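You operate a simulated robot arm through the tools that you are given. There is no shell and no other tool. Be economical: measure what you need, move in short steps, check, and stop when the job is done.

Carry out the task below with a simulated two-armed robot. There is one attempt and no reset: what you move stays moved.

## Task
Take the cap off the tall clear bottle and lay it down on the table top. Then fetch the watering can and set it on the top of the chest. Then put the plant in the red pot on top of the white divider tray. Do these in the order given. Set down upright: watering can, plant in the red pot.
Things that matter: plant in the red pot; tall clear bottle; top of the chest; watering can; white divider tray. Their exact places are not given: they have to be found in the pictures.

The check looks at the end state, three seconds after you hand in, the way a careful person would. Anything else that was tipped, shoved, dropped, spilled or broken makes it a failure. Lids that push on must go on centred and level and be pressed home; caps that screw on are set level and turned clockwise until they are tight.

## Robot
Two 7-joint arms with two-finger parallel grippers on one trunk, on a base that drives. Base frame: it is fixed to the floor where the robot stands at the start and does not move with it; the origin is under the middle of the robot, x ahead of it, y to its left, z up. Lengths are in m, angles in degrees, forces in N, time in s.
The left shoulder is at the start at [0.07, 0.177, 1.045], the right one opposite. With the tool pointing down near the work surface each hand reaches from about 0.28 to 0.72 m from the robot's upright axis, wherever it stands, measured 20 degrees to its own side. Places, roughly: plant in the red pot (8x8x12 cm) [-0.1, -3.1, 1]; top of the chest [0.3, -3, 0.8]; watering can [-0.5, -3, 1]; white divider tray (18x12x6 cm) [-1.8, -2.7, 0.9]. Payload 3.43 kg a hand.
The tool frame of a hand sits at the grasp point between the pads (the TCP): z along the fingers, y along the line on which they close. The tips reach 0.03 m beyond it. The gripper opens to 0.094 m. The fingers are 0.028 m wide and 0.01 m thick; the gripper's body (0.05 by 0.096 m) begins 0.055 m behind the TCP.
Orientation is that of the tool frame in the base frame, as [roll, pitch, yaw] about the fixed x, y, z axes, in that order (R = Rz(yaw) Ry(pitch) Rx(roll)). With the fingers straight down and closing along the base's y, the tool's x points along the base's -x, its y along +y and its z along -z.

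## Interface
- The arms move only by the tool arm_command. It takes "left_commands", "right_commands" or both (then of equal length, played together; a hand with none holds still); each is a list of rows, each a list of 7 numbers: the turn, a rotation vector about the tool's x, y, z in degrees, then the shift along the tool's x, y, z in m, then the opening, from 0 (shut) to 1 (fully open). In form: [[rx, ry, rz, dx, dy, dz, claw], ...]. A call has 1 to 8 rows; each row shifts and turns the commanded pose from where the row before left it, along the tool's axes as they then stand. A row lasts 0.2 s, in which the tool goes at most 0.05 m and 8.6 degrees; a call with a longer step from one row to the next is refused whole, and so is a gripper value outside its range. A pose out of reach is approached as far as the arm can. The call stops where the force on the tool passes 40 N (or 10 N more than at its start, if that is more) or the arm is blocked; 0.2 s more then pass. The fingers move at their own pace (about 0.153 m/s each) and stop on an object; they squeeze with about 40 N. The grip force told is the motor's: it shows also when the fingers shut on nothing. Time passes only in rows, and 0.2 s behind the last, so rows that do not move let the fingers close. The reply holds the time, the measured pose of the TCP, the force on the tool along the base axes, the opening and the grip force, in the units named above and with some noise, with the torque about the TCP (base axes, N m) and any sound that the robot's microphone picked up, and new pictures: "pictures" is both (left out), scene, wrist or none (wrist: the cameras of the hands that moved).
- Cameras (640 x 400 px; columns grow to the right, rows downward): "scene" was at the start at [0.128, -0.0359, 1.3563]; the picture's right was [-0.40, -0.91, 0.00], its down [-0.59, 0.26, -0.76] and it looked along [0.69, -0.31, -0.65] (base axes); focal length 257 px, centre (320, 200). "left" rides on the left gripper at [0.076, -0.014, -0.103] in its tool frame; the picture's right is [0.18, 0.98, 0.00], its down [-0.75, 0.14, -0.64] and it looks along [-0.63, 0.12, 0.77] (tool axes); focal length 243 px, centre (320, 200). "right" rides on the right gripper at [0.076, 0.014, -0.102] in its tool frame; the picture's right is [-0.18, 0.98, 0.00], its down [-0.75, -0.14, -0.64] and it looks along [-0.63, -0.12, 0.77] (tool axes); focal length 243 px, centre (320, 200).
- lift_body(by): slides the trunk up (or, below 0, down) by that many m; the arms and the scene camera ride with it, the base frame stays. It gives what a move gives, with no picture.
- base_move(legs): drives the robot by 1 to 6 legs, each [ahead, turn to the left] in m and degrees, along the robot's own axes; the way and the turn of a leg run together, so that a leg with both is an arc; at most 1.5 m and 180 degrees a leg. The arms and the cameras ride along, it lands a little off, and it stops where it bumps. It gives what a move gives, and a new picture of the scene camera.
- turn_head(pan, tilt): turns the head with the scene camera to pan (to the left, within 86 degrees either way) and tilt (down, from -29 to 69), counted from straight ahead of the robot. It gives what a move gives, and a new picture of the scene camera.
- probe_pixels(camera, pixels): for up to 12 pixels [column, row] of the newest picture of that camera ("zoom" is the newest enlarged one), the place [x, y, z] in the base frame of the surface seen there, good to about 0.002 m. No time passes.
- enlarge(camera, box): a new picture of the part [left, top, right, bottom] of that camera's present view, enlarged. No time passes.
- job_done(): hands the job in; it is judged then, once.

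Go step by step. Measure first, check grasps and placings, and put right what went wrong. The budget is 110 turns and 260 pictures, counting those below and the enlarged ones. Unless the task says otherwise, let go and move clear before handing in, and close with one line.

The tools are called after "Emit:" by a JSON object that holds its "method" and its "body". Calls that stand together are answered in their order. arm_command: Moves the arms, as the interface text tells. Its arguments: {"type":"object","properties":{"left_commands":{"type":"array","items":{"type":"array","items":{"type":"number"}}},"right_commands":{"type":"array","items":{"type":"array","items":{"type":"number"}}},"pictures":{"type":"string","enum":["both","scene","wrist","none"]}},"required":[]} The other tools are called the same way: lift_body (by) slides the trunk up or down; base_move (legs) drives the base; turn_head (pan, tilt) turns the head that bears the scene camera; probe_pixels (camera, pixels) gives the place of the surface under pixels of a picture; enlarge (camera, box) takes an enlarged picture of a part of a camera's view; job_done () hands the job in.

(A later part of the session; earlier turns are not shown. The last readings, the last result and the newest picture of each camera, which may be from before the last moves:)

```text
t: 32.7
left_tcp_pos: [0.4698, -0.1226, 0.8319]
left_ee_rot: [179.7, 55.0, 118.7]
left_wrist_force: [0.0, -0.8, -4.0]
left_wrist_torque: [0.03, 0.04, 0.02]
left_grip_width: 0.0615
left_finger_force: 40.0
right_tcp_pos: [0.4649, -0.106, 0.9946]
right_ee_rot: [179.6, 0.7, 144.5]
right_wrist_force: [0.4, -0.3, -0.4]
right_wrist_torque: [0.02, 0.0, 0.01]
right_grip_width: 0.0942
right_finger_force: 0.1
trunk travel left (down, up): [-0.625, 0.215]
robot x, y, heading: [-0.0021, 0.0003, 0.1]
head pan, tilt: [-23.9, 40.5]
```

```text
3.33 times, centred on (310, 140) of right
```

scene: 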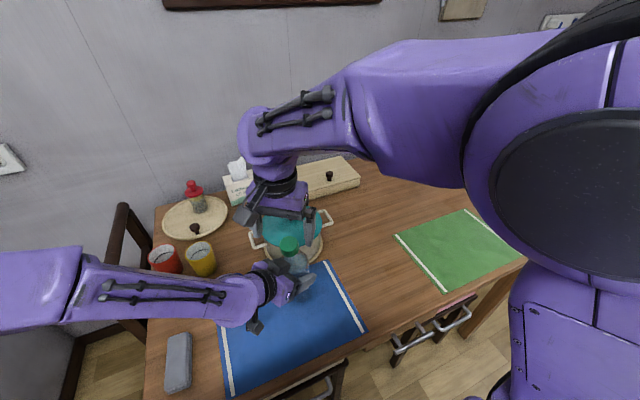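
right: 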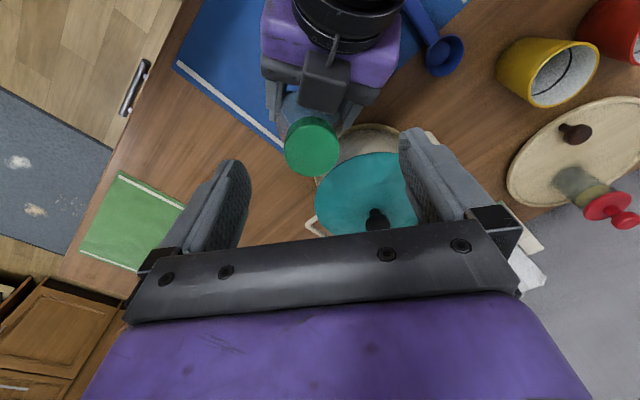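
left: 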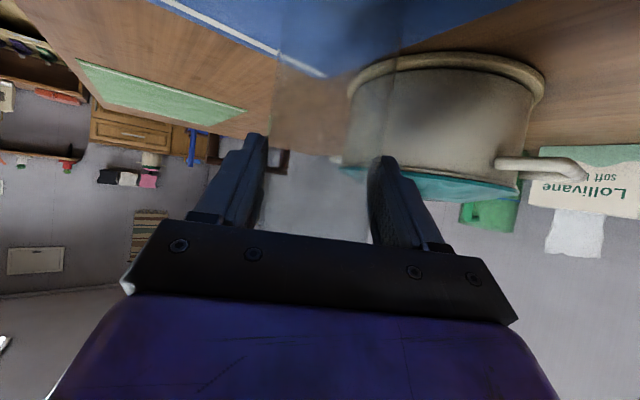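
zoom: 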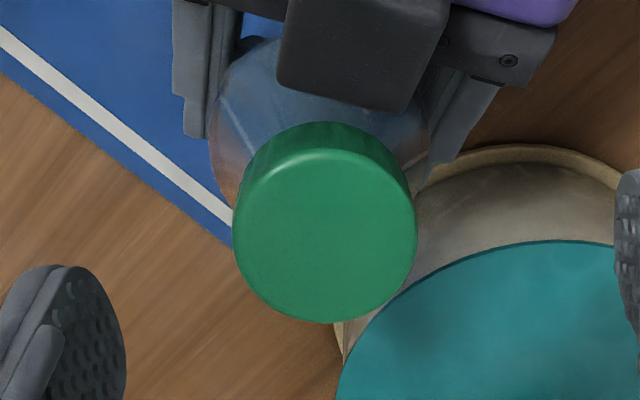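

Emit:
{"method": "arm_command", "body": {"right_commands": [[0, 0, 0, -0.0035, -0.0049, 0.01, 1], [0, 0, 0, 0, 0, 0.015, 1], [0, 0, 0, 0, 0, 0.014, 1], [0, 0, 0, 0, 0, 0, 0], [0, 0, 0, 0, 0, 0, 0], [0, 0, 0, 0, 0, 0, 0]], "pictures": "wrist"}}

```text
t: 34.1
left_tcp_pos: [0.4693, -0.1218, 0.834]
left_ee_rot: [179.7, 55.1, 119.0]
left_wrist_force: [7.2, 10.5, -6.0]
left_wrist_torque: [-0.97, 0.71, -0.04]
left_grip_width: 0.0618
left_finger_force: 40.5
right_tcp_pos: [0.4656, -0.1118, 0.9545]
right_ee_rot: [179.6, 0.6, 144.6]
right_wrist_force: [-7.1, -10.4, 1.6]
right_wrist_torque: [-0.3, 0.17, -0.1]
right_grip_width: 0.0364
right_finger_force: 39.8
trunk travel left (down, up): [-0.625, 0.215]
robot x, y, heading: [0.0022, -0.001, 0.0]
head pan, tilt: [-23.9, 40.5]
```

right: 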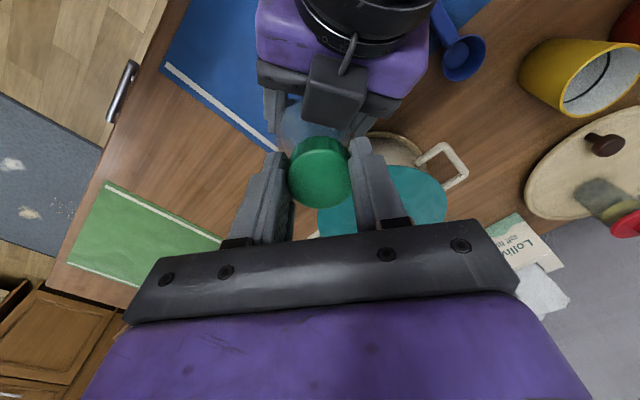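

Emit:
{"method": "arm_command", "body": {"right_commands": [[0, 0, 0, -0.0033, -0.0012, 0, 0], [0, 0, 0, -0.0033, -0.0012, 0, 0], [0, 0, 0, -0.0033, -0.0012, 0, 0], [0, 0, 0, -0.0033, -0.0012, 0, 0], [0, 0, 0, 0, 0, 0, 0]], "left_commands": [[0, 0, 0, 0, 0, 0, 0], [0, 0, 0, 0, 0, 0, 0], [0, 0, 0, 0, 0, 0, 0], [0, 0, 0, 0, 0, 0, 0], [0, 0, 0, 0, 0, 0, 0]], "pictures": "both"}}

```text
t: 35.3
left_tcp_pos: [0.4702, -0.1222, 0.8328]
left_ee_rot: [179.6, 55.1, 118.7]
left_wrist_force: [13.5, -4.6, -2.5]
left_wrist_torque: [0.48, 1.36, 0.16]
left_grip_width: 0.0624
left_finger_force: 39.8
right_tcp_pos: [0.4727, -0.1229, 0.9539]
right_ee_rot: [179.5, 0.6, 144.5]
right_wrist_force: [-14.0, 5.1, -2.0]
right_wrist_torque: [0.21, 0.39, -0.17]
right_grip_width: 0.0367
right_finger_force: 40.2
trunk travel left (down, up): [-0.625, 0.215]
robot x, y, heading: [-0.0027, -0.0014, 0.2]
head pan, tilt: [-23.9, 40.5]
```

scene: 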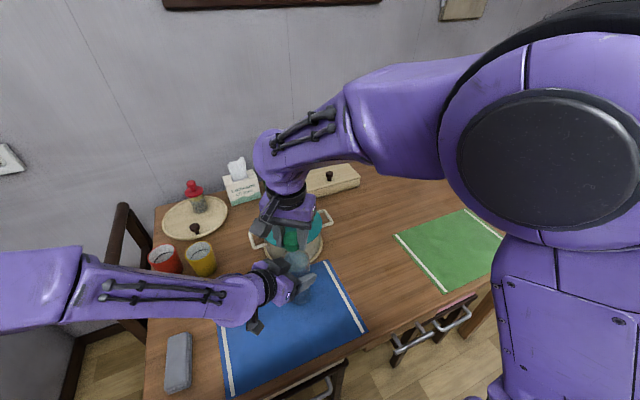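
right: 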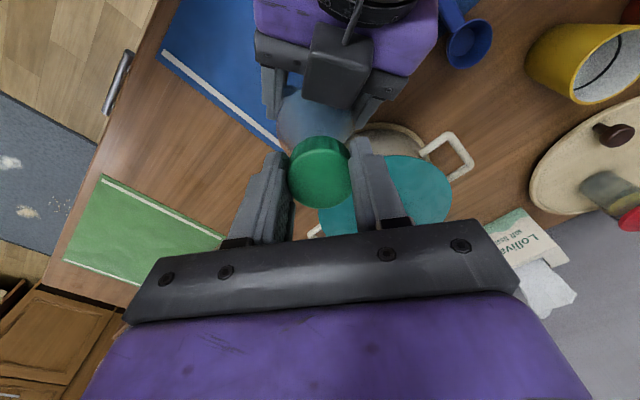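
left: 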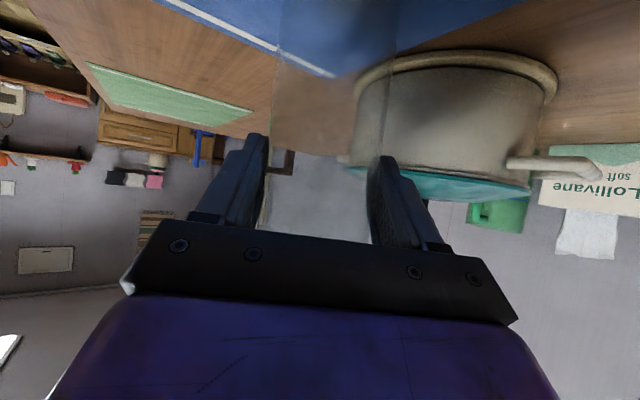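

The bottle is upright again. I turn the cap counter-clockwise again, watching the force.

Emit:
{"method": "arm_command", "body": {"right_commands": [[0, 0, -8, 0, 0, 0, 0], [0, 0, -8, 0, 0, 0, 0], [0, 0, -8, 0, 0, 0, 0], [0, 0, -8, 0, 0, 0, 0], [0, 0, -8, 0, 0, 0, 0], [0, 0, -8, 0, 0, 0, 0], [0, 0, -8, 0, 0, 0, 0], [0, 0, -8, 0, 0, 0, 0]], "pictures": "none"}}

Emit:
{"method": "arm_command", "body": {"right_commands": [[0, 0, -8, 0, 0, 0, 0], [0, 0, -8, 0, 0, 0, 0], [0, 0, -8, 0, 0, 0, 0], [0, 0, -8, 0, 0, 0, 0], [0, 0, -8, 0, 0, 0, 0], [0, 0, -8, 0, 0, 0, 0], [0, 0, -8, 0, 0, 0, 0], [0, 0, -8, 0, 0, 0, 0]], "pictures": "wrist"}}

```text
t: 37.1
left_tcp_pos: [0.4689, -0.1222, 0.8322]
left_ee_rot: [179.6, 55.0, 118.8]
left_wrist_force: [1.4, 15.8, -5.1]
left_wrist_torque: [-1.39, 0.09, 0.23]
left_grip_width: 0.0619
left_finger_force: 40.3
right_tcp_pos: [0.4734, -0.1237, 0.9553]
right_ee_rot: [-179.6, 0.7, -151.2]
right_wrist_force: [-0.6, -15.3, 2.1]
right_wrist_torque: [-0.38, 0.07, -0.17]
right_grip_width: 0.0369
right_finger_force: 40.1
trunk travel left (down, up): [-0.625, 0.215]
robot x, y, heading: [-0.0022, 0.0009, 0.2]
head pan, tilt: [-23.9, 40.5]
```

```text
t: 38.9
left_tcp_pos: [0.4691, -0.1221, 0.8339]
left_ee_rot: [179.6, 55.0, 118.7]
left_wrist_force: [-3.8, 12.3, -7.6]
left_wrist_torque: [-0.79, -0.27, 0.1]
left_grip_width: 0.0616
left_finger_force: 40.2
right_tcp_pos: [0.4722, -0.123, 0.9552]
right_ee_rot: [-179.1, 0.0, -87.2]
right_wrist_force: [3.3, -10.8, 6.6]
right_wrist_torque: [-0.38, -0.1, -0.03]
right_grip_width: 0.0372
right_finger_force: 39.8
trunk travel left (down, up): [-0.625, 0.215]
robot x, y, heading: [0.0003, -0.0018, -0.1]
head pan, tilt: [-23.9, 40.5]
```

right: 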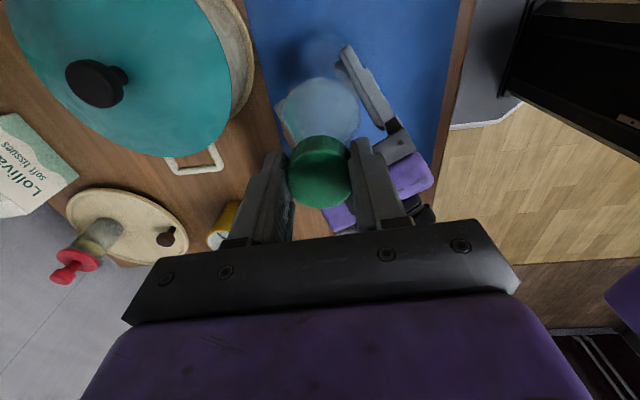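

The upward push on the hand grows, so the cap is rising on its thread. I continue, letting the hand follow upward.

Emit:
{"method": "arm_command", "body": {"right_commands": [[0, 0, -8, 0, 0, -0.0005, 0], [0, 0, -8, 0, 0, -0.0005, 0], [0, 0, -8, 0, 0, -0.0005, 0], [0, 0, -8, 0, 0, -0.0005, 0], [0, 0, -8, 0, 0, 0, 0], [0, 0, -8, 0, 0, 0, 0], [0, 0, -8, 0, 0, 0, 0], [0, 0, -8, 0, 0, 0, 0]], "pictures": "none"}}

Emit:
{"method": "arm_command", "body": {"right_commands": [[0, 0, -8, 0, 0, -0.0003, 0], [0, 0, -8, 0, 0, -0.0003, 0], [0, 0, -8, 0, 0, -0.0003, 0], [0, 0, -8, 0, 0, -0.0003, 0], [0, 0, -8, 0, 0, -0.0003, 0], [0, 0, -8, 0, 0, 0, 0], [0, 0, -8, 0, 0, 0, 0]], "pictures": "none"}}

Emit:
{"method": "arm_command", "body": {"right_commands": [[0, 0, 0, 0, 0, -0.002, 0], [0, 0, 0, 0, 0, -0.002, 0]], "pictures": "wrist"}}

```text
t: 40.7
left_tcp_pos: [0.4693, -0.1227, 0.8323]
left_ee_rot: [179.6, 55.1, 118.6]
left_wrist_force: [-8.1, -6.5, -4.6]
left_wrist_torque: [0.69, -0.78, 0.09]
left_grip_width: 0.0616
left_finger_force: 40.4
right_tcp_pos: [0.4729, -0.1228, 0.9565]
right_ee_rot: [-179.6, -0.8, -23.4]
right_wrist_force: [8.5, 6.7, 1.2]
right_wrist_torque: [0.16, -0.19, -0.11]
right_grip_width: 0.0368
right_finger_force: 40.1
trunk travel left (down, up): [-0.625, 0.215]
robot x, y, heading: [0.0007, -0.0026, 0.1]
head pan, tilt: [-23.9, 40.5]
```

```text
t: 42.3
left_tcp_pos: [0.4697, -0.1236, 0.8328]
left_ee_rot: [179.7, 55.0, 118.7]
left_wrist_force: [-1.3, -9.4, -5.0]
left_wrist_torque: [1.1, -0.09, 0.05]
left_grip_width: 0.0616
left_finger_force: 40.0
right_tcp_pos: [0.4735, -0.1222, 0.9593]
right_ee_rot: [179.7, -0.7, 32.7]
right_wrist_force: [0.8, 9.7, 0.9]
right_wrist_torque: [0.25, -0.06, -0.1]
right_grip_width: 0.0366
right_finger_force: 40.1
trunk travel left (down, up): [-0.625, 0.215]
robot x, y, heading: [-0.0019, -0.0008, 0.0]
head pan, tilt: [-23.9, 40.5]
```

```text
t: 42.9
left_tcp_pos: [0.4699, -0.1225, 0.8333]
left_ee_rot: [179.7, 55.2, 118.8]
left_wrist_force: [-1.2, -8.4, 2.9]
left_wrist_torque: [1.01, -0.15, -0.04]
left_grip_width: 0.0616
left_finger_force: 40.0
right_tcp_pos: [0.4736, -0.1224, 0.9627]
right_ee_rot: [179.5, -0.6, 32.6]
right_wrist_force: [1.1, 8.9, -8.1]
right_wrist_torque: [0.09, -0.04, 0.01]
right_grip_width: 0.0369
right_finger_force: 40.7
trunk travel left (down, up): [-0.625, 0.215]
robot x, y, heading: [-0.0009, 0.0009, -0.2]
head pan, tilt: [-23.9, 40.5]
```

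right: 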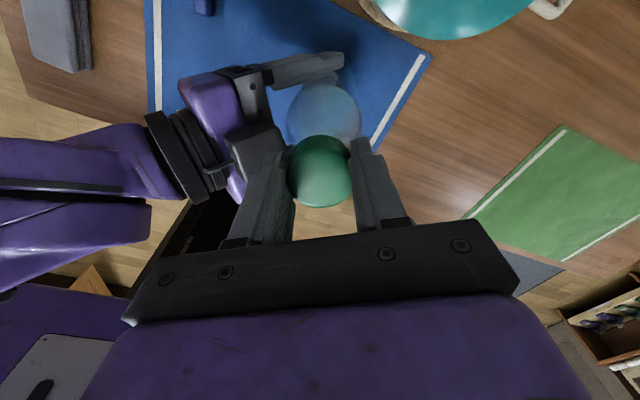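

Emit:
{"method": "arm_command", "body": {"right_commands": [[0, 0, -6, 0, 0, -0.001, 0], [0, 0, -6, 0, 0, -0.001, 0], [0, 0, -6, 0, 0, -0.001, 0], [0, 0, -6, 0, 0, -0.001, 0], [0, 0, -6, 0, 0, -0.001, 0], [0, 0, -6, 0, 0, -0.001, 0]], "pictures": "wrist"}}

```text
t: 44.3
left_tcp_pos: [0.4689, -0.1223, 0.8315]
left_ee_rot: [179.7, 55.0, 118.8]
left_wrist_force: [0.1, -0.3, -5.0]
left_wrist_torque: [0.01, -0.02, 0.0]
left_grip_width: 0.0616
left_finger_force: 40.9
right_tcp_pos: [0.4737, -0.1236, 0.9687]
right_ee_rot: [179.2, -0.3, 68.7]
right_wrist_force: [0.3, 0.4, -0.1]
right_wrist_torque: [-0.01, -0.03, -0.01]
right_grip_width: 0.0369
right_finger_force: 40.3
trunk travel left (down, up): [-0.625, 0.215]
robot x, y, heading: [0.0023, 0.0016, -0.0]
head pan, tilt: [-23.9, 40.5]
```

right: 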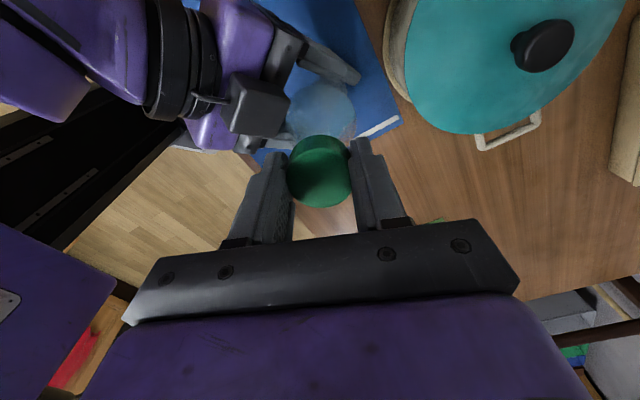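

All forces dropped to zero: the cap is free. I lift it clear.

Emit:
{"method": "arm_command", "body": {"right_commands": [[0, 0, 0, 0, 0, -0.015, 0], [0, 0, 0, 0, 0, -0.03, 0], [0, 0, 8, 0, 0, -0.04, 0], [0, 0, 8, 0, 0, -0.04, 0], [0, 0, 8, 0, 0, 0, 0], [0, 0, 8, 0, 0, 0, 0], [0, 0, 8, 0, 0, 0, 0], [0, 0, 8, 0, 0, 0, 0]], "pictures": "both"}}

```text
t: 46.1
left_tcp_pos: [0.469, -0.1215, 0.8317]
left_ee_rot: [179.6, 55.0, 118.8]
left_wrist_force: [-0.2, -0.4, -4.4]
left_wrist_torque: [0.01, 0.0, -0.01]
left_grip_width: 0.0616
left_finger_force: 39.6
right_tcp_pos: [0.4715, -0.1229, 1.094]
right_ee_rot: [179.9, -0.7, 20.5]
right_wrist_force: [0.8, -0.4, 0.3]
right_wrist_torque: [0.01, 0.0, 0.0]
right_grip_width: 0.0369
right_finger_force: 40.1
trunk travel left (down, up): [-0.625, 0.215]
robot x, y, heading: [-0.0009, 0.0009, -0.1]
head pan, tilt: [-23.9, 40.5]
```

scene: 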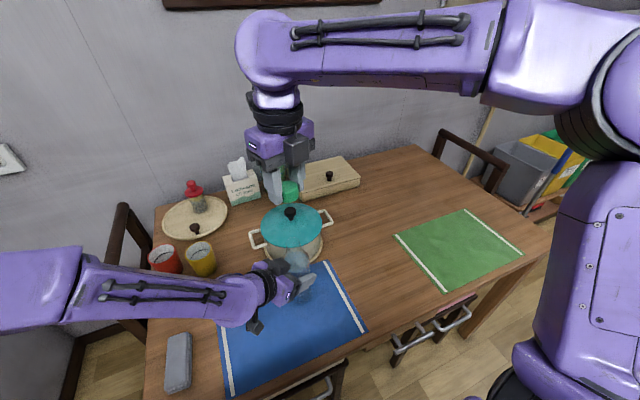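
right: 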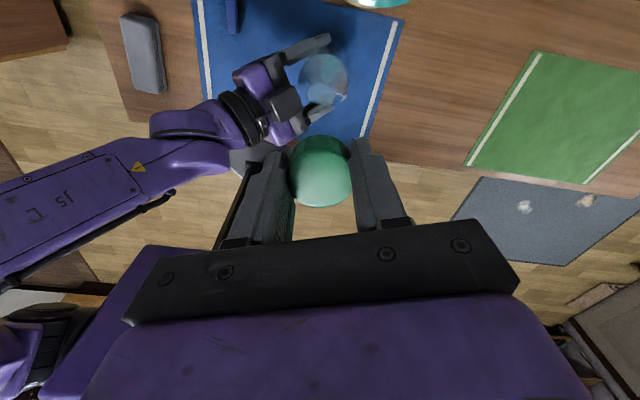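

Emit:
{"method": "arm_command", "body": {"right_commands": [[0, 0, 0, -0.0095, 0.0376, 0, 0], [0, 0, 0, -0.0095, 0.0376, 0, 0], [0, 0, 0, -0.0095, 0.0376, 0, 0], [0, 0, 0, -0.0095, 0.0376, 0, 0], [0, 0, 0, -0.0095, 0.0376, 0, 0], [0, 0, 0, -0.0095, 0.0376, 0, 0], [0, 0, 0, -0.0095, 0.0376, 0, 0]], "pictures": "none"}}

Emit:
{"method": "arm_command", "body": {"right_commands": [[0, 0, 8, 0, 0, 0, 0], [0, 0, 8, 0, 0, 0, 0], [0, 0, 8, 0, 0, 0, 0], [0, 0, 8, 0, 0, 0, 0], [0, 0, 8, 0, 0, 0, 0], [0, 0, 8, 0, 0, 0, 0], [0, 0, 8, 0, 0, 0, 0], [0, 0, 8, 0, 0, 0, 0]], "pictures": "none"}}

Emit:
{"method": "arm_command", "body": {"right_commands": [[0, 0, 8, 0, 0, 0, 0], [0, 0, 8, 0, 0, 0, 0], [0, 0, 8, 0, 0, 0, 0], [0, 0, 8, 0, 0, 0, 0], [0, 0, 8, 0, 0, 0, 0], [0, 0, 8, 0, 0, 0, 0], [0, 0, 8, 0, 0, 0, 0], [0, 0, 8, 0, 0, 0, 0]], "pictures": "both"}}

```text
t: 47.7
left_tcp_pos: [0.4705, -0.1231, 0.8331]
left_ee_rot: [179.6, 55.1, 118.8]
left_wrist_force: [-0.8, 0.1, -5.1]
left_wrist_torque: [-0.02, -0.01, 0.01]
left_grip_width: 0.0613
left_finger_force: 39.9
right_tcp_pos: [0.5006, -0.3955, 1.0932]
right_ee_rot: [179.8, -0.9, 20.7]
right_wrist_force: [0.2, 0.4, -1.3]
right_wrist_torque: [0.0, 0.01, 0.02]
right_grip_width: 0.0365
right_finger_force: 39.9
trunk travel left (down, up): [-0.625, 0.215]
robot x, y, heading: [0.0006, -0.0027, 0.1]
head pan, tilt: [-23.9, 40.5]
```

```text
t: 49.5
left_tcp_pos: [0.469, -0.1231, 0.8316]
left_ee_rot: [179.7, 54.9, 118.9]
left_wrist_force: [0.3, -0.4, -4.4]
left_wrist_torque: [0.02, 0.02, -0.01]
left_grip_width: 0.0613
left_finger_force: 40.1
right_tcp_pos: [0.5014, -0.3935, 1.0943]
right_ee_rot: [-179.4, -0.6, -43.5]
right_wrist_force: [0.1, -0.5, -0.4]
right_wrist_torque: [0.0, -0.01, 0.02]
right_grip_width: 0.0367
right_finger_force: 40.0
trunk travel left (down, up): [-0.625, 0.215]
robot x, y, heading: [-0.0004, 0.0009, -0.2]
head pan, tilt: [-23.9, 40.5]
```

```text
t: 51.3
left_tcp_pos: [0.4691, -0.1215, 0.8323]
left_ee_rot: [179.7, 55.0, 118.8]
left_wrist_force: [0.5, -0.6, -5.4]
left_wrist_torque: [0.04, 0.04, -0.01]
left_grip_width: 0.0615
left_finger_force: 40.2
right_tcp_pos: [0.5023, -0.3921, 1.0942]
right_ee_rot: [-179.2, 0.3, -107.7]
right_wrist_force: [0.3, 0.0, 0.1]
right_wrist_torque: [-0.01, 0.02, -0.02]
right_grip_width: 0.0367
right_finger_force: 40.2
trunk travel left (down, up): [-0.625, 0.215]
robot x, y, heading: [0.0013, 0.0001, 0.0]
head pan, tilt: [-23.9, 40.5]
```

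scene: 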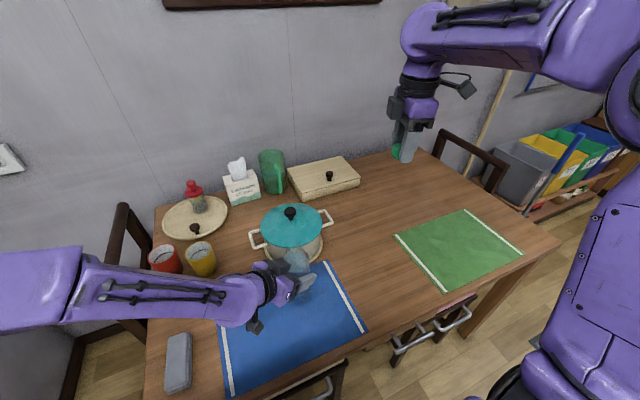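
right: 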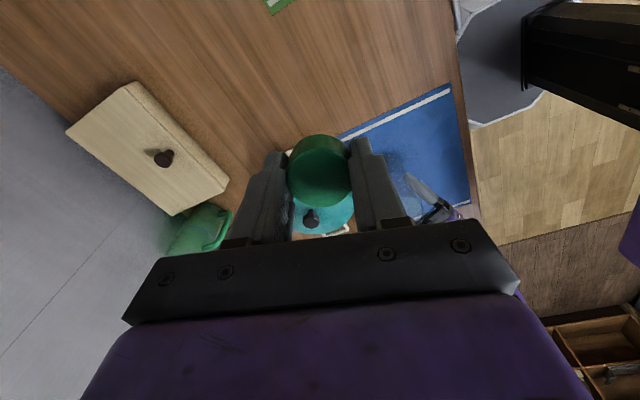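

Emit:
{"method": "arm_command", "body": {"right_commands": [[0, 0, 0, 0, 0, 0.045, 0], [0, 0, 0, 0, 0, 0.045, 0], [0, 0, 0, 0, 0, 0.045, 0], [0, 0, 0, 0, 0, 0.045, 0], [0, 0, 0, 0, 0, 0.045, 0], [0, 0, 0, 0, 0, 0.045, 0], [0, 0, 0, 0, 0, 0.04, 0]], "pictures": "scene"}}

Emit:
{"method": "arm_command", "body": {"right_commands": [[0, 0, 0, 0, 0, 0.007, 0], [0, 0, 0, 0, 0, 0.004, 0], [0, 0, 0, 0, 0, 0.003, 0]], "pictures": "wrist"}}

```text
t: 52.9
left_tcp_pos: [0.4708, -0.1228, 0.833]
left_ee_rot: [179.7, 55.0, 118.9]
left_wrist_force: [0.4, 0.3, -4.5]
left_wrist_torque: [-0.01, 0.01, 0.0]
left_grip_width: 0.0612
left_finger_force: 40.3
right_tcp_pos: [0.5061, -0.3928, 0.7816]
right_ee_rot: [-179.2, 0.4, -107.4]
right_wrist_force: [-0.6, -0.2, -0.9]
right_wrist_torque: [-0.02, 0.02, -0.01]
right_grip_width: 0.0367
right_finger_force: 39.7
trunk travel left (down, up): [-0.625, 0.215]
robot x, y, heading: [-0.0032, 0.0023, -0.1]
head pan, tilt: [-23.9, 40.5]
```

scene: 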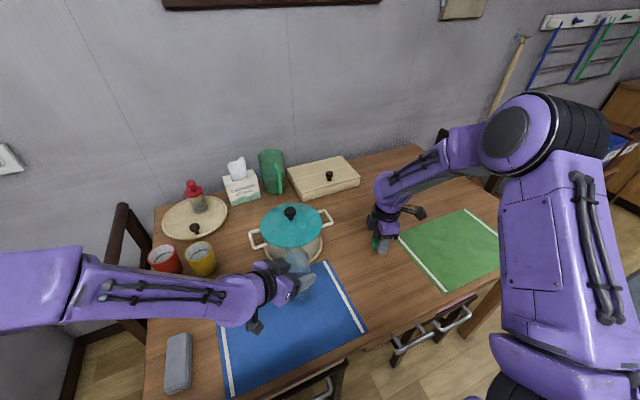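

```text
t: 53.7
left_tcp_pos: [0.4704, -0.1219, 0.8319]
left_ee_rot: [179.7, 55.1, 118.8]
left_wrist_force: [0.3, 0.5, -4.0]
left_wrist_torque: [0.04, 0.03, 0.02]
left_grip_width: 0.0612
left_finger_force: 40.0
right_tcp_pos: [0.5061, -0.3929, 0.7677]
right_ee_rot: [-179.3, 0.3, -107.3]
right_wrist_force: [-0.1, 0.8, 0.3]
right_wrist_torque: [0.01, 0.0, 0.0]
right_grip_width: 0.0366
right_finger_force: 39.9
trunk travel left (down, up): [-0.625, 0.215]
robot x, y, heading: [-0.0017, -0.001, -0.1]
head pan, tilt: [-23.9, 40.5]
```

right: 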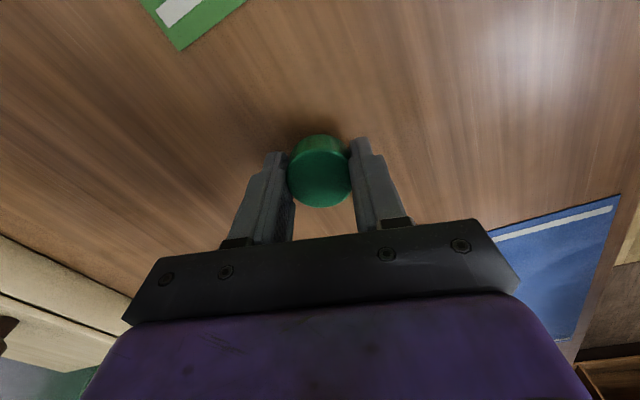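

Emit:
{"method": "arm_command", "body": {"right_commands": [[0, 0, 0, 0, 0, 0.003, 0], [0, 0, 0, 0, 0, 0.003, 0], [0, 0, 0, 0, 0, 0.003, 0]], "pictures": "none"}}

Emit:
{"method": "arm_command", "body": {"right_commands": [[0, 0, 0, 0, 0, 0.0015, 0], [0, 0, 0, 0, 0, 0.0015, 0]], "pictures": "wrist"}}

Emit:
{"method": "probe_pixels", "body": {"camera": "right", "pixels": [[320, 165], [320, 195], [320, 125], [300, 125], [320, 147]]}}

```text
t: 54.5
left_tcp_pos: [0.4695, -0.1224, 0.8314]
left_ee_rot: [179.7, 55.0, 118.7]
left_wrist_force: [0.0, 0.5, -4.1]
left_wrist_torque: [0.0, 0.01, 0.02]
left_grip_width: 0.0613
left_finger_force: 39.9
right_tcp_pos: [0.5058, -0.3924, 0.7608]
right_ee_rot: [-179.3, 0.2, -107.4]
right_wrist_force: [0.1, 0.1, -0.7]
right_wrist_torque: [-0.02, 0.01, 0.01]
right_grip_width: 0.0369
right_finger_force: 39.8
trunk travel left (down, up): [-0.625, 0.215]
robot x, y, heading: [0.0019, 0.0014, 0.4]
head pan, tilt: [-23.9, 40.5]
```

```text
t: 55.1
left_tcp_pos: [0.4701, -0.1228, 0.8324]
left_ee_rot: [179.7, 55.0, 118.8]
left_wrist_force: [-0.2, 0.0, -3.9]
left_wrist_torque: [0.03, 0.06, 0.04]
left_grip_width: 0.0613
left_finger_force: 39.7
right_tcp_pos: [0.507, -0.3922, 0.757]
right_ee_rot: [-179.3, 0.3, -107.4]
right_wrist_force: [-0.2, 0.5, -0.1]
right_wrist_torque: [0.03, -0.03, -0.01]
right_grip_width: 0.0364
right_finger_force: 40.2
trunk travel left (down, up): [-0.625, 0.215]
robot x, y, heading: [-0.0006, 0.0058, -0.0]
head pan, tilt: [-23.9, 40.5]
```

right: 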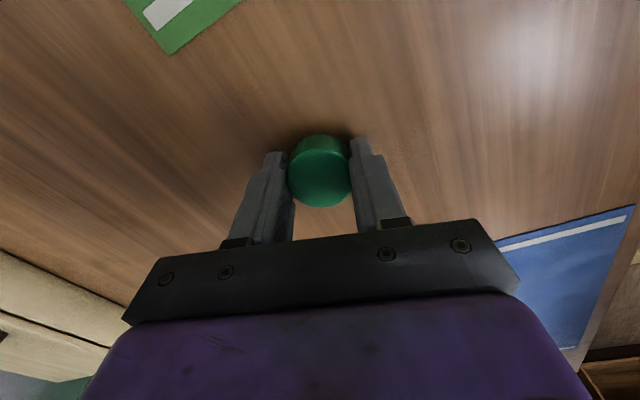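

```text
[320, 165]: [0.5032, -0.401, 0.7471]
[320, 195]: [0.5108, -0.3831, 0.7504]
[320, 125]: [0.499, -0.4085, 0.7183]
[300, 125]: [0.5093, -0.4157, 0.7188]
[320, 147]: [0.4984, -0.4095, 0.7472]
```

Emit:
{"method": "arm_command", "body": {"right_commands": [[0, 0, 0, 0, 0, 0.0015, 0], [0, 0, 0, 0, 0, 0.0015, 0], [0, 0, 0, 0, 0, 0.0015, 0]], "pictures": "none"}}

```text
t: 55.9
left_tcp_pos: [0.4701, -0.1224, 0.8323]
left_ee_rot: [179.6, 55.0, 118.8]
left_wrist_force: [0.1, 0.2, -5.1]
left_wrist_torque: [0.04, -0.01, -0.05]
left_grip_width: 0.0613
left_finger_force: 39.8
right_tcp_pos: [0.5061, -0.3917, 0.754]
right_ee_rot: [-179.1, 0.3, -107.4]
right_wrist_force: [-0.3, 0.2, -0.1]
right_wrist_torque: [-0.04, 0.0, 0.01]
right_grip_width: 0.0368
right_finger_force: 40.1
trunk travel left (down, up): [-0.625, 0.215]
robot x, y, heading: [0.0032, -0.0023, 0.1]
head pan, tilt: [-23.9, 40.5]
```

Emit:
{"method": "arm_command", "body": {"right_commands": [[0, 0, 0, 0, 0, 0.001, 0], [0, 0, 0, 0, 0, 0.0015, 0], [0, 0, 0, 0, 0, 0.0015, 0]], "pictures": "none"}}

```text
t: 56.7
left_tcp_pos: [0.4691, -0.1227, 0.8325]
left_ee_rot: [179.6, 55.1, 118.8]
left_wrist_force: [-0.3, 0.0, -4.1]
left_wrist_torque: [0.02, 0.0, 0.01]
left_grip_width: 0.0612
left_finger_force: 40.1
right_tcp_pos: [0.5064, -0.3925, 0.7499]
right_ee_rot: [-179.1, 0.4, -107.4]
right_wrist_force: [-1.4, -0.3, 8.3]
right_wrist_torque: [-0.08, 0.26, 0.03]
right_grip_width: 0.0368
right_finger_force: 40.2
trunk travel left (down, up): [-0.625, 0.215]
robot x, y, heading: [-0.0007, 0.0018, -0.1]
head pan, tilt: [-23.9, 40.5]
```

Contact with the table (8 N). I release the cap and rise straight up.

Emit:
{"method": "arm_command", "body": {"right_commands": [[0, 0, 0, 0, 0, 0, 0.6], [0, 0, 0, 0, 0, 0, 0.6], [0, 0, 0, 0, 0, -0.02, 0.6], [0, 0, 0, 0, 0, -0.04, 0.6], [0, 0, 0, 0, 0, -0.045, 0.6], [0, 0, 0, 0, 0, -0.045, 0.6]], "pictures": "both"}}

Emit:
{"method": "enlarge", "body": {"camera": "scene", "box": [220, 210, 420, 330]}}

Emit:
{"method": "enlarge", "body": {"camera": "left", "box": [220, 0, 420, 120]}}

```text
t: 58.1
left_tcp_pos: [0.4678, -0.1227, 0.8338]
left_ee_rot: [179.5, 55.1, 118.8]
left_wrist_force: [-0.8, 1.0, -4.0]
left_wrist_torque: [0.05, 0.03, -0.01]
left_grip_width: 0.0615
left_finger_force: 39.8
right_tcp_pos: [0.5044, -0.3914, 0.8995]
right_ee_rot: [-179.2, 0.3, -107.4]
right_wrist_force: [0.2, 0.1, 0.7]
right_wrist_torque: [0.01, -0.03, 0.02]
right_grip_width: 0.0565
right_finger_force: 0.0
trunk travel left (down, up): [-0.625, 0.215]
robot x, y, heading: [-0.001, 0.0012, 0.1]
head pan, tilt: [-23.9, 40.5]
```

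scene: 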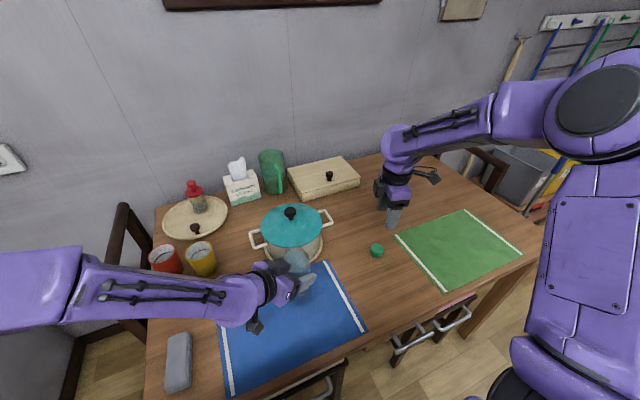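
right: 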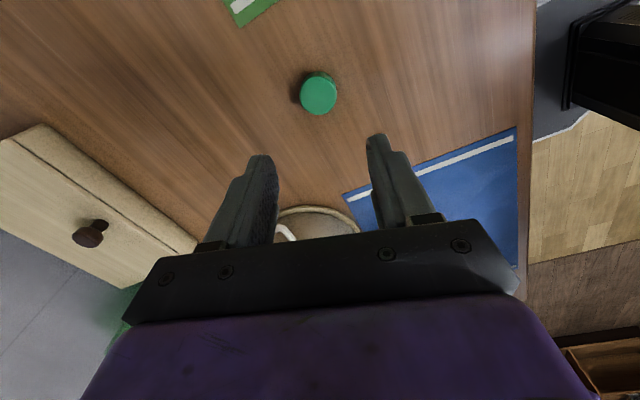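

```text
3.20 times, centred on (320, 270) of scene
```

zoom: 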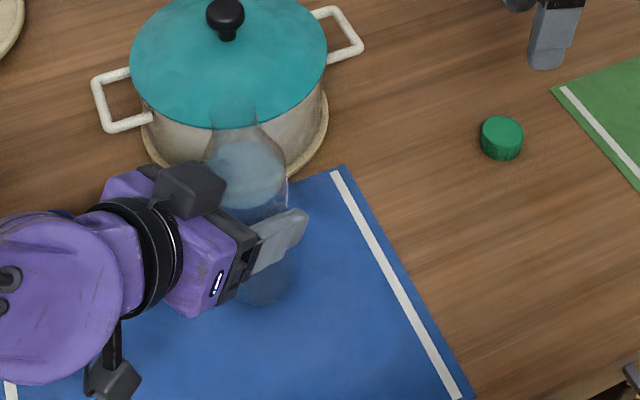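

```text
3.20 times, centred on (320, 60) of left
```

zoom: 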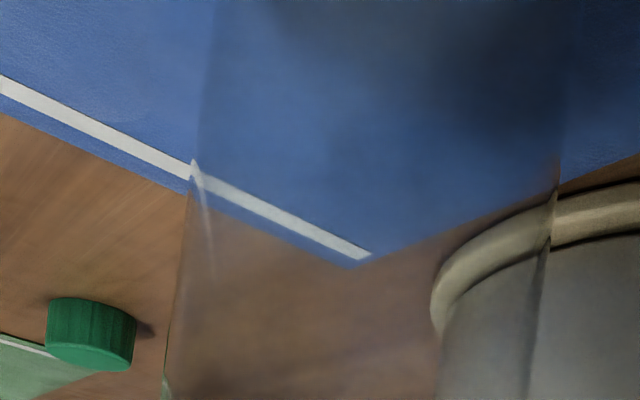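

The cap lies on the table. The left hand seems to carry about 4 N, so the bottle may hover by a hair; I lower it until contact.

Emit:
{"method": "arm_command", "body": {"left_commands": [[0, 0, 0, 0.0016, 0, 0.0011, 0], [0, 0, 0, 0, 0, 0, 0]], "pictures": "none"}}

Emit:
{"method": "probe_pixels", "body": {"camera": "scene", "pixels": [[286, 242], [293, 242], [300, 242], [290, 250], [286, 258], [296, 258], [306, 262], [304, 300], [298, 302], [312, 300]]}}

```text
t: 58.7
left_tcp_pos: [0.4699, -0.123, 0.8323]
left_ee_rot: [179.5, 55.2, 118.7]
left_wrist_force: [1.4, -0.8, 7.3]
left_wrist_torque: [0.11, -0.07, 0.02]
left_grip_width: 0.0612
left_finger_force: 40.2
right_tcp_pos: [0.5042, -0.3931, 0.8985]
right_ee_rot: [-179.3, 0.3, -107.4]
right_wrist_force: [0.0, 0.1, 0.3]
right_wrist_torque: [-0.03, -0.02, -0.02]
right_grip_width: 0.0565
right_finger_force: 0.2
trunk travel left (down, up): [-0.625, 0.215]
robot x, y, heading: [-0.0011, 0.0002, 0.0]
head pan, tilt: [-23.9, 40.5]
```

```text
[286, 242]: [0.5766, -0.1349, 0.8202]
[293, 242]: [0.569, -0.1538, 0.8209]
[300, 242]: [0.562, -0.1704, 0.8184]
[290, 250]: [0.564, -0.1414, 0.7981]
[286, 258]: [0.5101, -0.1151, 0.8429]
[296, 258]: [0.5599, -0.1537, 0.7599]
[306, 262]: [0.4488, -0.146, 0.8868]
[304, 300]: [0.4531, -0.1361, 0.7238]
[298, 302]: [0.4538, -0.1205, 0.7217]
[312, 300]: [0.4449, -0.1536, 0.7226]
```

Force went to +7 N, so the bottle rests on the table. I open the left hand and check before retreating.

Emit:
{"method": "arm_command", "body": {"left_commands": [[0, 0, 0, 0, 0, 0, 0.8], [0, 0, 0, 0, 0, 0, 1], [0, 0, 0, 0, 0, 0, 1], [0, 0, 0, 0, 0, 0, 1]], "pictures": "both"}}

Emit:
{"method": "enlarge", "body": {"camera": "scene", "box": [220, 210, 380, 330]}}

```text
t: 59.7
left_tcp_pos: [0.469, -0.123, 0.8306]
left_ee_rot: [179.6, 54.9, 118.8]
left_wrist_force: [-0.1, 0.1, 0.0]
left_wrist_torque: [-0.03, -0.01, -0.01]
left_grip_width: 0.0939
left_finger_force: 0.1
right_tcp_pos: [0.5053, -0.3931, 0.8988]
right_ee_rot: [-179.2, 0.3, -107.4]
right_wrist_force: [-0.2, 0.7, 0.3]
right_wrist_torque: [-0.02, 0.0, 0.01]
right_grip_width: 0.0564
right_finger_force: 0.1
trunk travel left (down, up): [-0.625, 0.215]
robot x, y, heading: [0.0036, -0.0005, 0.3]
head pan, tilt: [-23.9, 40.5]
```

scene: 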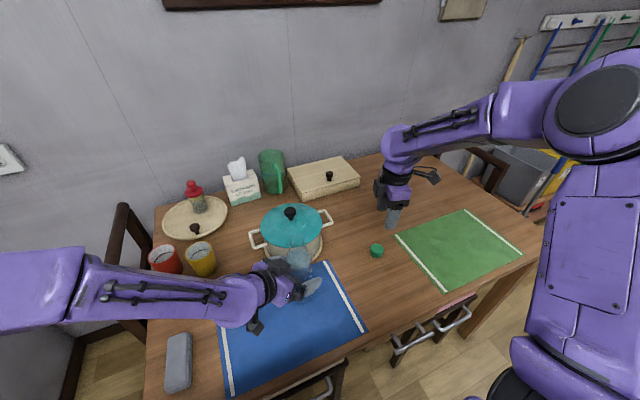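
left: 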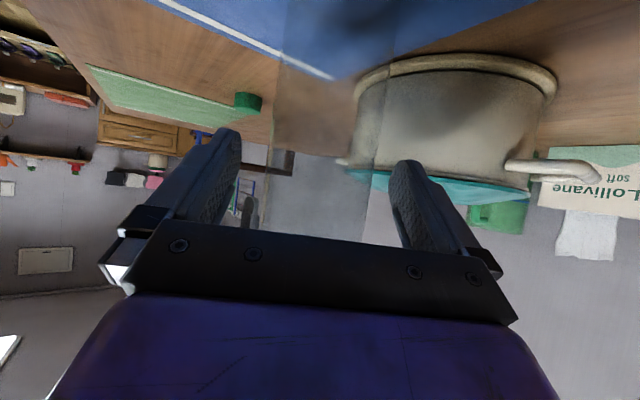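

```text
3.33 times, centred on (300, 270) of scene
```

zoom: 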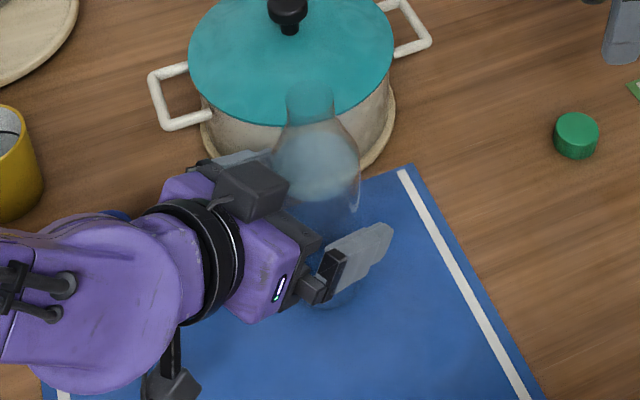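

The bottle stands upright by itself. I back the left hand away along its axis and raise the right hand.

Emit:
{"method": "arm_command", "body": {"left_commands": [[0, 0, 0, 0, 0, -0.02, 1], [0, 0, 0, 0, 0, -0.03, 1], [0, 0, 0, 0, 0, -0.04, 1], [0, 0, 0, 0, 0, -0.04, 1], [0, 0, 0, -0.03, 0, -0.03, 1], [0, 0, 0, -0.035, 0, -0.03, 1], [0, 0, 0, -0.035, 0, -0.03, 1]], "right_commands": [[0, 0, 0, 0, 0, -0.04, 1], [0, 0, 0, 0, 0, -0.04, 1], [0, 0, 0, 0, 0, -0.04, 1], [0, 0, 0, 0, 0, -0.04, 1], [0, 0, 0, 0, 0, -0.04, 1], [0, 0, 0, 0, 0, -0.04, 1], [0, 0, 0, 0, 0, 0, 1]], "pictures": "scene"}}

Emit:
{"method": "turn_head", "body": {"pan": -80, "tilt": 20}}

```text
t: 61.3
left_tcp_pos: [0.4063, -0.0135, 1.0384]
left_ee_rot: [179.6, 55.0, 118.7]
left_wrist_force: [0.3, 0.0, -0.6]
left_wrist_torque: [0.03, 0.01, 0.03]
left_grip_width: 0.0941
left_finger_force: 0.0
right_tcp_pos: [0.4999, -0.3921, 1.1404]
right_ee_rot: [-179.1, 0.5, -107.3]
right_wrist_force: [0.1, -0.3, -0.8]
right_wrist_torque: [0.0, -0.01, -0.01]
right_grip_width: 0.0939
right_finger_force: 0.0
trunk travel left (down, up): [-0.625, 0.215]
robot x, y, heading: [0.0, -0.0018, 0.0]
head pan, tilt: [-23.9, 40.5]
```

scene: 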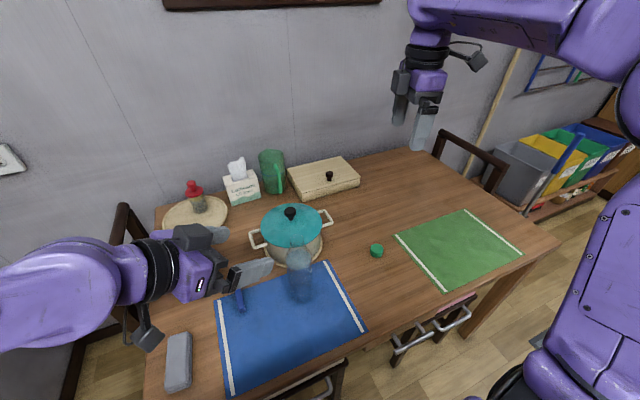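

```text
t: 62.5
left_tcp_pos: [0.4077, -0.0139, 1.0379]
left_ee_rot: [179.7, 55.0, 118.8]
left_wrist_force: [0.3, 0.8, 0.3]
left_wrist_torque: [-0.03, 0.03, 0.0]
left_grip_width: 0.0938
left_finger_force: 0.1
right_tcp_pos: [0.5005, -0.3926, 1.139]
right_ee_rot: [-179.2, 0.3, -107.4]
right_wrist_force: [0.0, -0.7, -0.1]
right_wrist_torque: [0.03, -0.02, -0.01]
right_grip_width: 0.0939
right_finger_force: 0.2
trunk travel left (down, up): [-0.625, 0.215]
robot x, y, heading: [0.0002, 0.0, 0.2]
head pan, tilt: [-80.0, 20.0]
```

scene: 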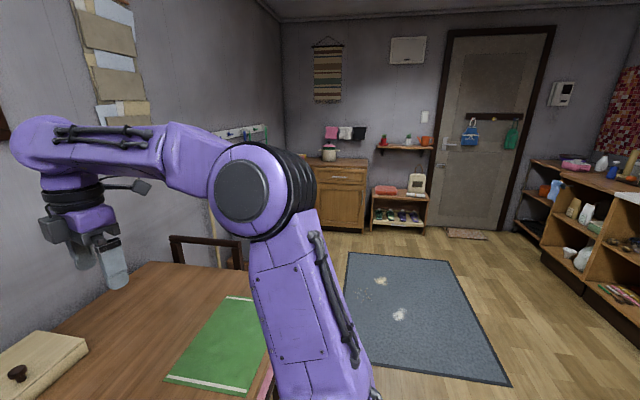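

The room behind: chest at (340,190), wall shelf at (405,145), door, and shelves at the right. I zoom in on these.

Emit:
{"method": "enlarge", "body": {"camera": "scene", "box": [300, 110, 480, 230]}}

Emit:
{"method": "enlarge", "body": {"camera": "scene", "box": [500, 130, 640, 310]}}

Emit:
{"method": "probe_pixels", "body": {"camera": "scene", "pixels": [[340, 163], [328, 155], [384, 140], [408, 140], [426, 140], [405, 149], [345, 140], [340, 200], [400, 195], [420, 182], [370, 165], [300, 400]]}}

```text
3.33 times, centred on (390, 170) of scene
```

zoom: 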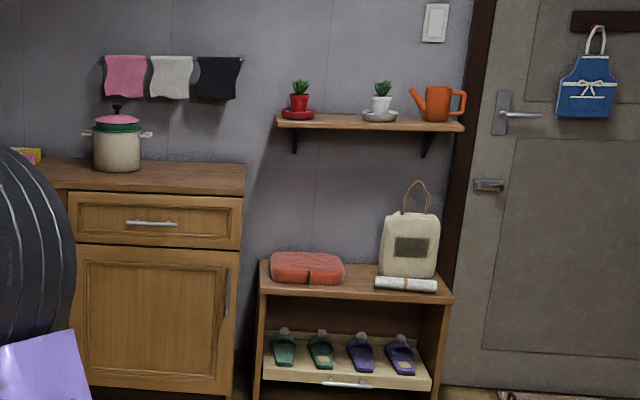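

```text
2.22 times, centred on (570, 220) of scene
```

zoom: 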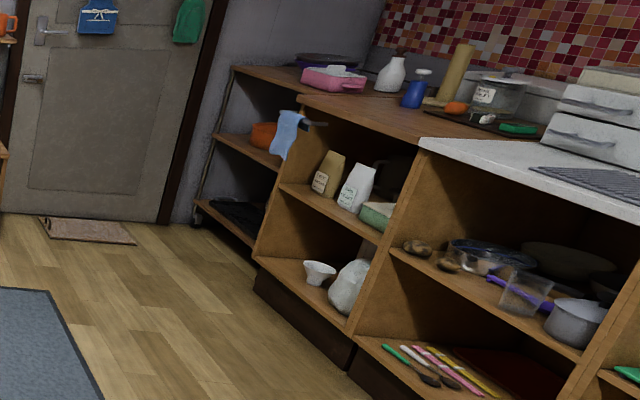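

```text
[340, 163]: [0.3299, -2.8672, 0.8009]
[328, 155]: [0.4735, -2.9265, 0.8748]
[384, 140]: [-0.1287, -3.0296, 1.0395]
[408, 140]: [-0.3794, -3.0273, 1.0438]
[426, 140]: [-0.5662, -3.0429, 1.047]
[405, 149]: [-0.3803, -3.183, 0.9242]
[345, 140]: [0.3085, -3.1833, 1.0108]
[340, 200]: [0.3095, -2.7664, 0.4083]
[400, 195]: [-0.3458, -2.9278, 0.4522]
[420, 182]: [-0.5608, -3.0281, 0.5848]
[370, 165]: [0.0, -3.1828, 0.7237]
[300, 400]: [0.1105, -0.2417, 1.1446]
```

The orange watering can is at about (-0.56,-3.04) and the red-potted plant at (-0.13,-3.03), both on the wall shelf (z≈1.0); the chest top is at z≈0.80. I raise the trunk so the arms clear the table, back off and turn to face them.

Emit:
{"method": "lift_body", "body": {"by": 0.2}}

Emit:
{"method": "base_move", "body": {"legs": [[-0.25, 0], [0, -90]]}}

Emit:
{"method": "turn_head", "body": {"pan": 0, "tilt": 30}}

```text
t: 64.7
left_tcp_pos: [0.4083, -0.0146, 1.2376]
left_ee_rot: [179.7, 55.0, 118.8]
left_wrist_force: [0.5, 0.5, 0.0]
left_wrist_torque: [0.04, -0.01, 0.03]
left_grip_width: 0.0941
left_finger_force: 0.1
right_tcp_pos: [0.5004, -0.3927, 1.3386]
right_ee_rot: [-179.2, 0.2, -107.5]
right_wrist_force: [0.3, 0.9, 0.3]
right_wrist_torque: [0.0, -0.01, -0.03]
right_grip_width: 0.0938
right_finger_force: 0.1
trunk travel left (down, up): [-0.825, 0.015]
robot x, y, heading: [0.0019, 0.0016, 0.0]
head pan, tilt: [-80.0, 20.0]
```

```text
t: 70.3
left_tcp_pos: [-0.2634, -0.4072, 1.2386]
left_ee_rot: [179.6, 55.1, 28.7]
left_wrist_force: [0.2, -0.2, -1.3]
left_wrist_torque: [-0.04, 0.01, 0.02]
left_grip_width: 0.0941
left_finger_force: 0.1
right_tcp_pos: [-0.6438, -0.5013, 1.3397]
right_ee_rot: [-179.2, 0.4, 162.5]
right_wrist_force: [-0.1, -0.8, 0.4]
right_wrist_torque: [0.01, -0.03, -0.01]
right_grip_width: 0.0938
right_finger_force: 0.0
trunk travel left (down, up): [-0.825, 0.015]
robot x, y, heading: [-0.2513, -0.0004, -90.2]
head pan, tilt: [-80.0, 20.0]
```

scene: 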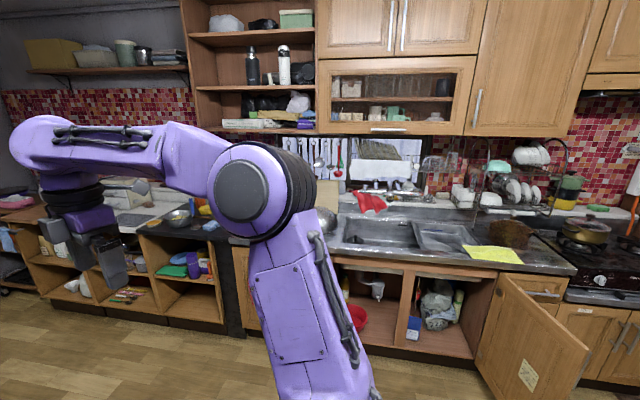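

```text
t: 71.9
left_tcp_pos: [-0.2646, -0.4075, 1.2391]
left_ee_rot: [179.5, 55.0, 28.7]
left_wrist_force: [1.1, 0.2, 0.1]
left_wrist_torque: [0.04, 0.01, -0.01]
left_grip_width: 0.0944
left_finger_force: 0.1
right_tcp_pos: [-0.6429, -0.4992, 1.3381]
right_ee_rot: [-179.2, 0.3, 162.5]
right_wrist_force: [0.7, 0.8, 0.8]
right_wrist_torque: [0.04, 0.0, 0.03]
right_grip_width: 0.0939
right_finger_force: 0.1
trunk travel left (down, up): [-0.825, 0.015]
robot x, y, heading: [-0.2517, -0.0001, -90.0]
head pan, tilt: [0.0, 30.0]
```

scene: 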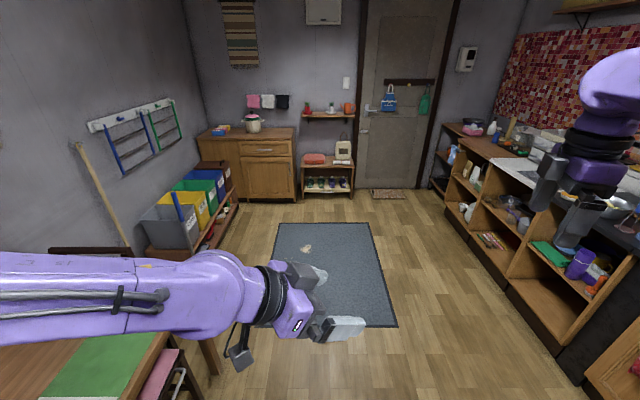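

Clear way ahead to the shelf. I drive towards the shelf in front of the can.

Emit:
{"method": "base_move", "body": {"legs": [[0, -5], [1.1, 0], [1.0, 0], [0, 5]]}}

Emit:
{"method": "enlarge", "body": {"camera": "scene", "box": [200, 60, 440, 210]}}

```text
t: 83.3
left_tcp_pos: [-0.4563, -2.5037, 1.2391]
left_ee_rot: [179.4, 54.9, 28.6]
left_wrist_force: [-0.2, 0.7, -0.6]
left_wrist_torque: [-0.01, 0.0, 0.01]
left_grip_width: 0.0942
left_finger_force: 0.0
right_tcp_pos: [-0.8365, -2.5957, 1.3387]
right_ee_rot: [-179.2, 0.4, 162.5]
right_wrist_force: [-0.8, -0.2, -0.7]
right_wrist_torque: [0.01, -0.04, -0.03]
right_grip_width: 0.0938
right_finger_force: 0.1
trunk travel left (down, up): [-0.825, 0.015]
robot x, y, heading: [-0.4407, -2.0934, -89.9]
head pan, tilt: [0.0, 30.0]
```

scene: 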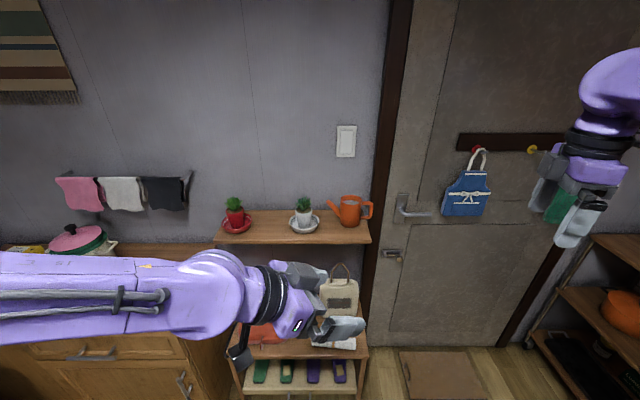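

```text
2.67 times, centred on (320, 135) of scene
```

zoom: 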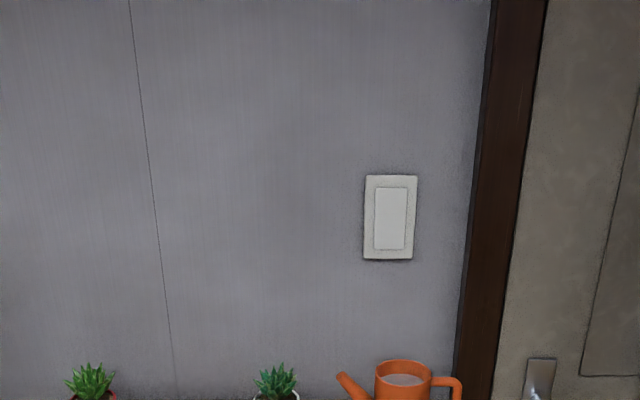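

Emit:
{"method": "enlarge", "body": {"camera": "scene", "box": [200, 180, 390, 270]}}

Emit:
{"method": "probe_pixels", "body": {"camera": "scene", "pixels": [[340, 211], [358, 211], [350, 222], [371, 211], [328, 205], [350, 240], [320, 238], [235, 217], [235, 232], [350, 198], [350, 205], [260, 241]]}}

```text
3.37 times, centred on (295, 225) of scene
```

zoom: 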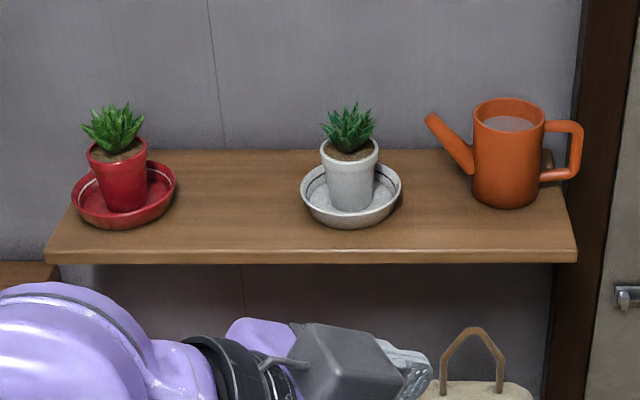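

```text
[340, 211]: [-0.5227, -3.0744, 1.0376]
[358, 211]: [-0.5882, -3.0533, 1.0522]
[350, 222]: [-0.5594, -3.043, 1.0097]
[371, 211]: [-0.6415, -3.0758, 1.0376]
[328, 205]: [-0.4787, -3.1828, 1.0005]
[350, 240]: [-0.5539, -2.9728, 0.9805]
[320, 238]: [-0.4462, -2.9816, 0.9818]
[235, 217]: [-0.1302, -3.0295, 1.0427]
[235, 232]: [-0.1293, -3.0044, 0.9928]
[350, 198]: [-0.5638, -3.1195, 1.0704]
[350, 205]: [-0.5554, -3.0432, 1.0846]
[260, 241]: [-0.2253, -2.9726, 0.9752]
```

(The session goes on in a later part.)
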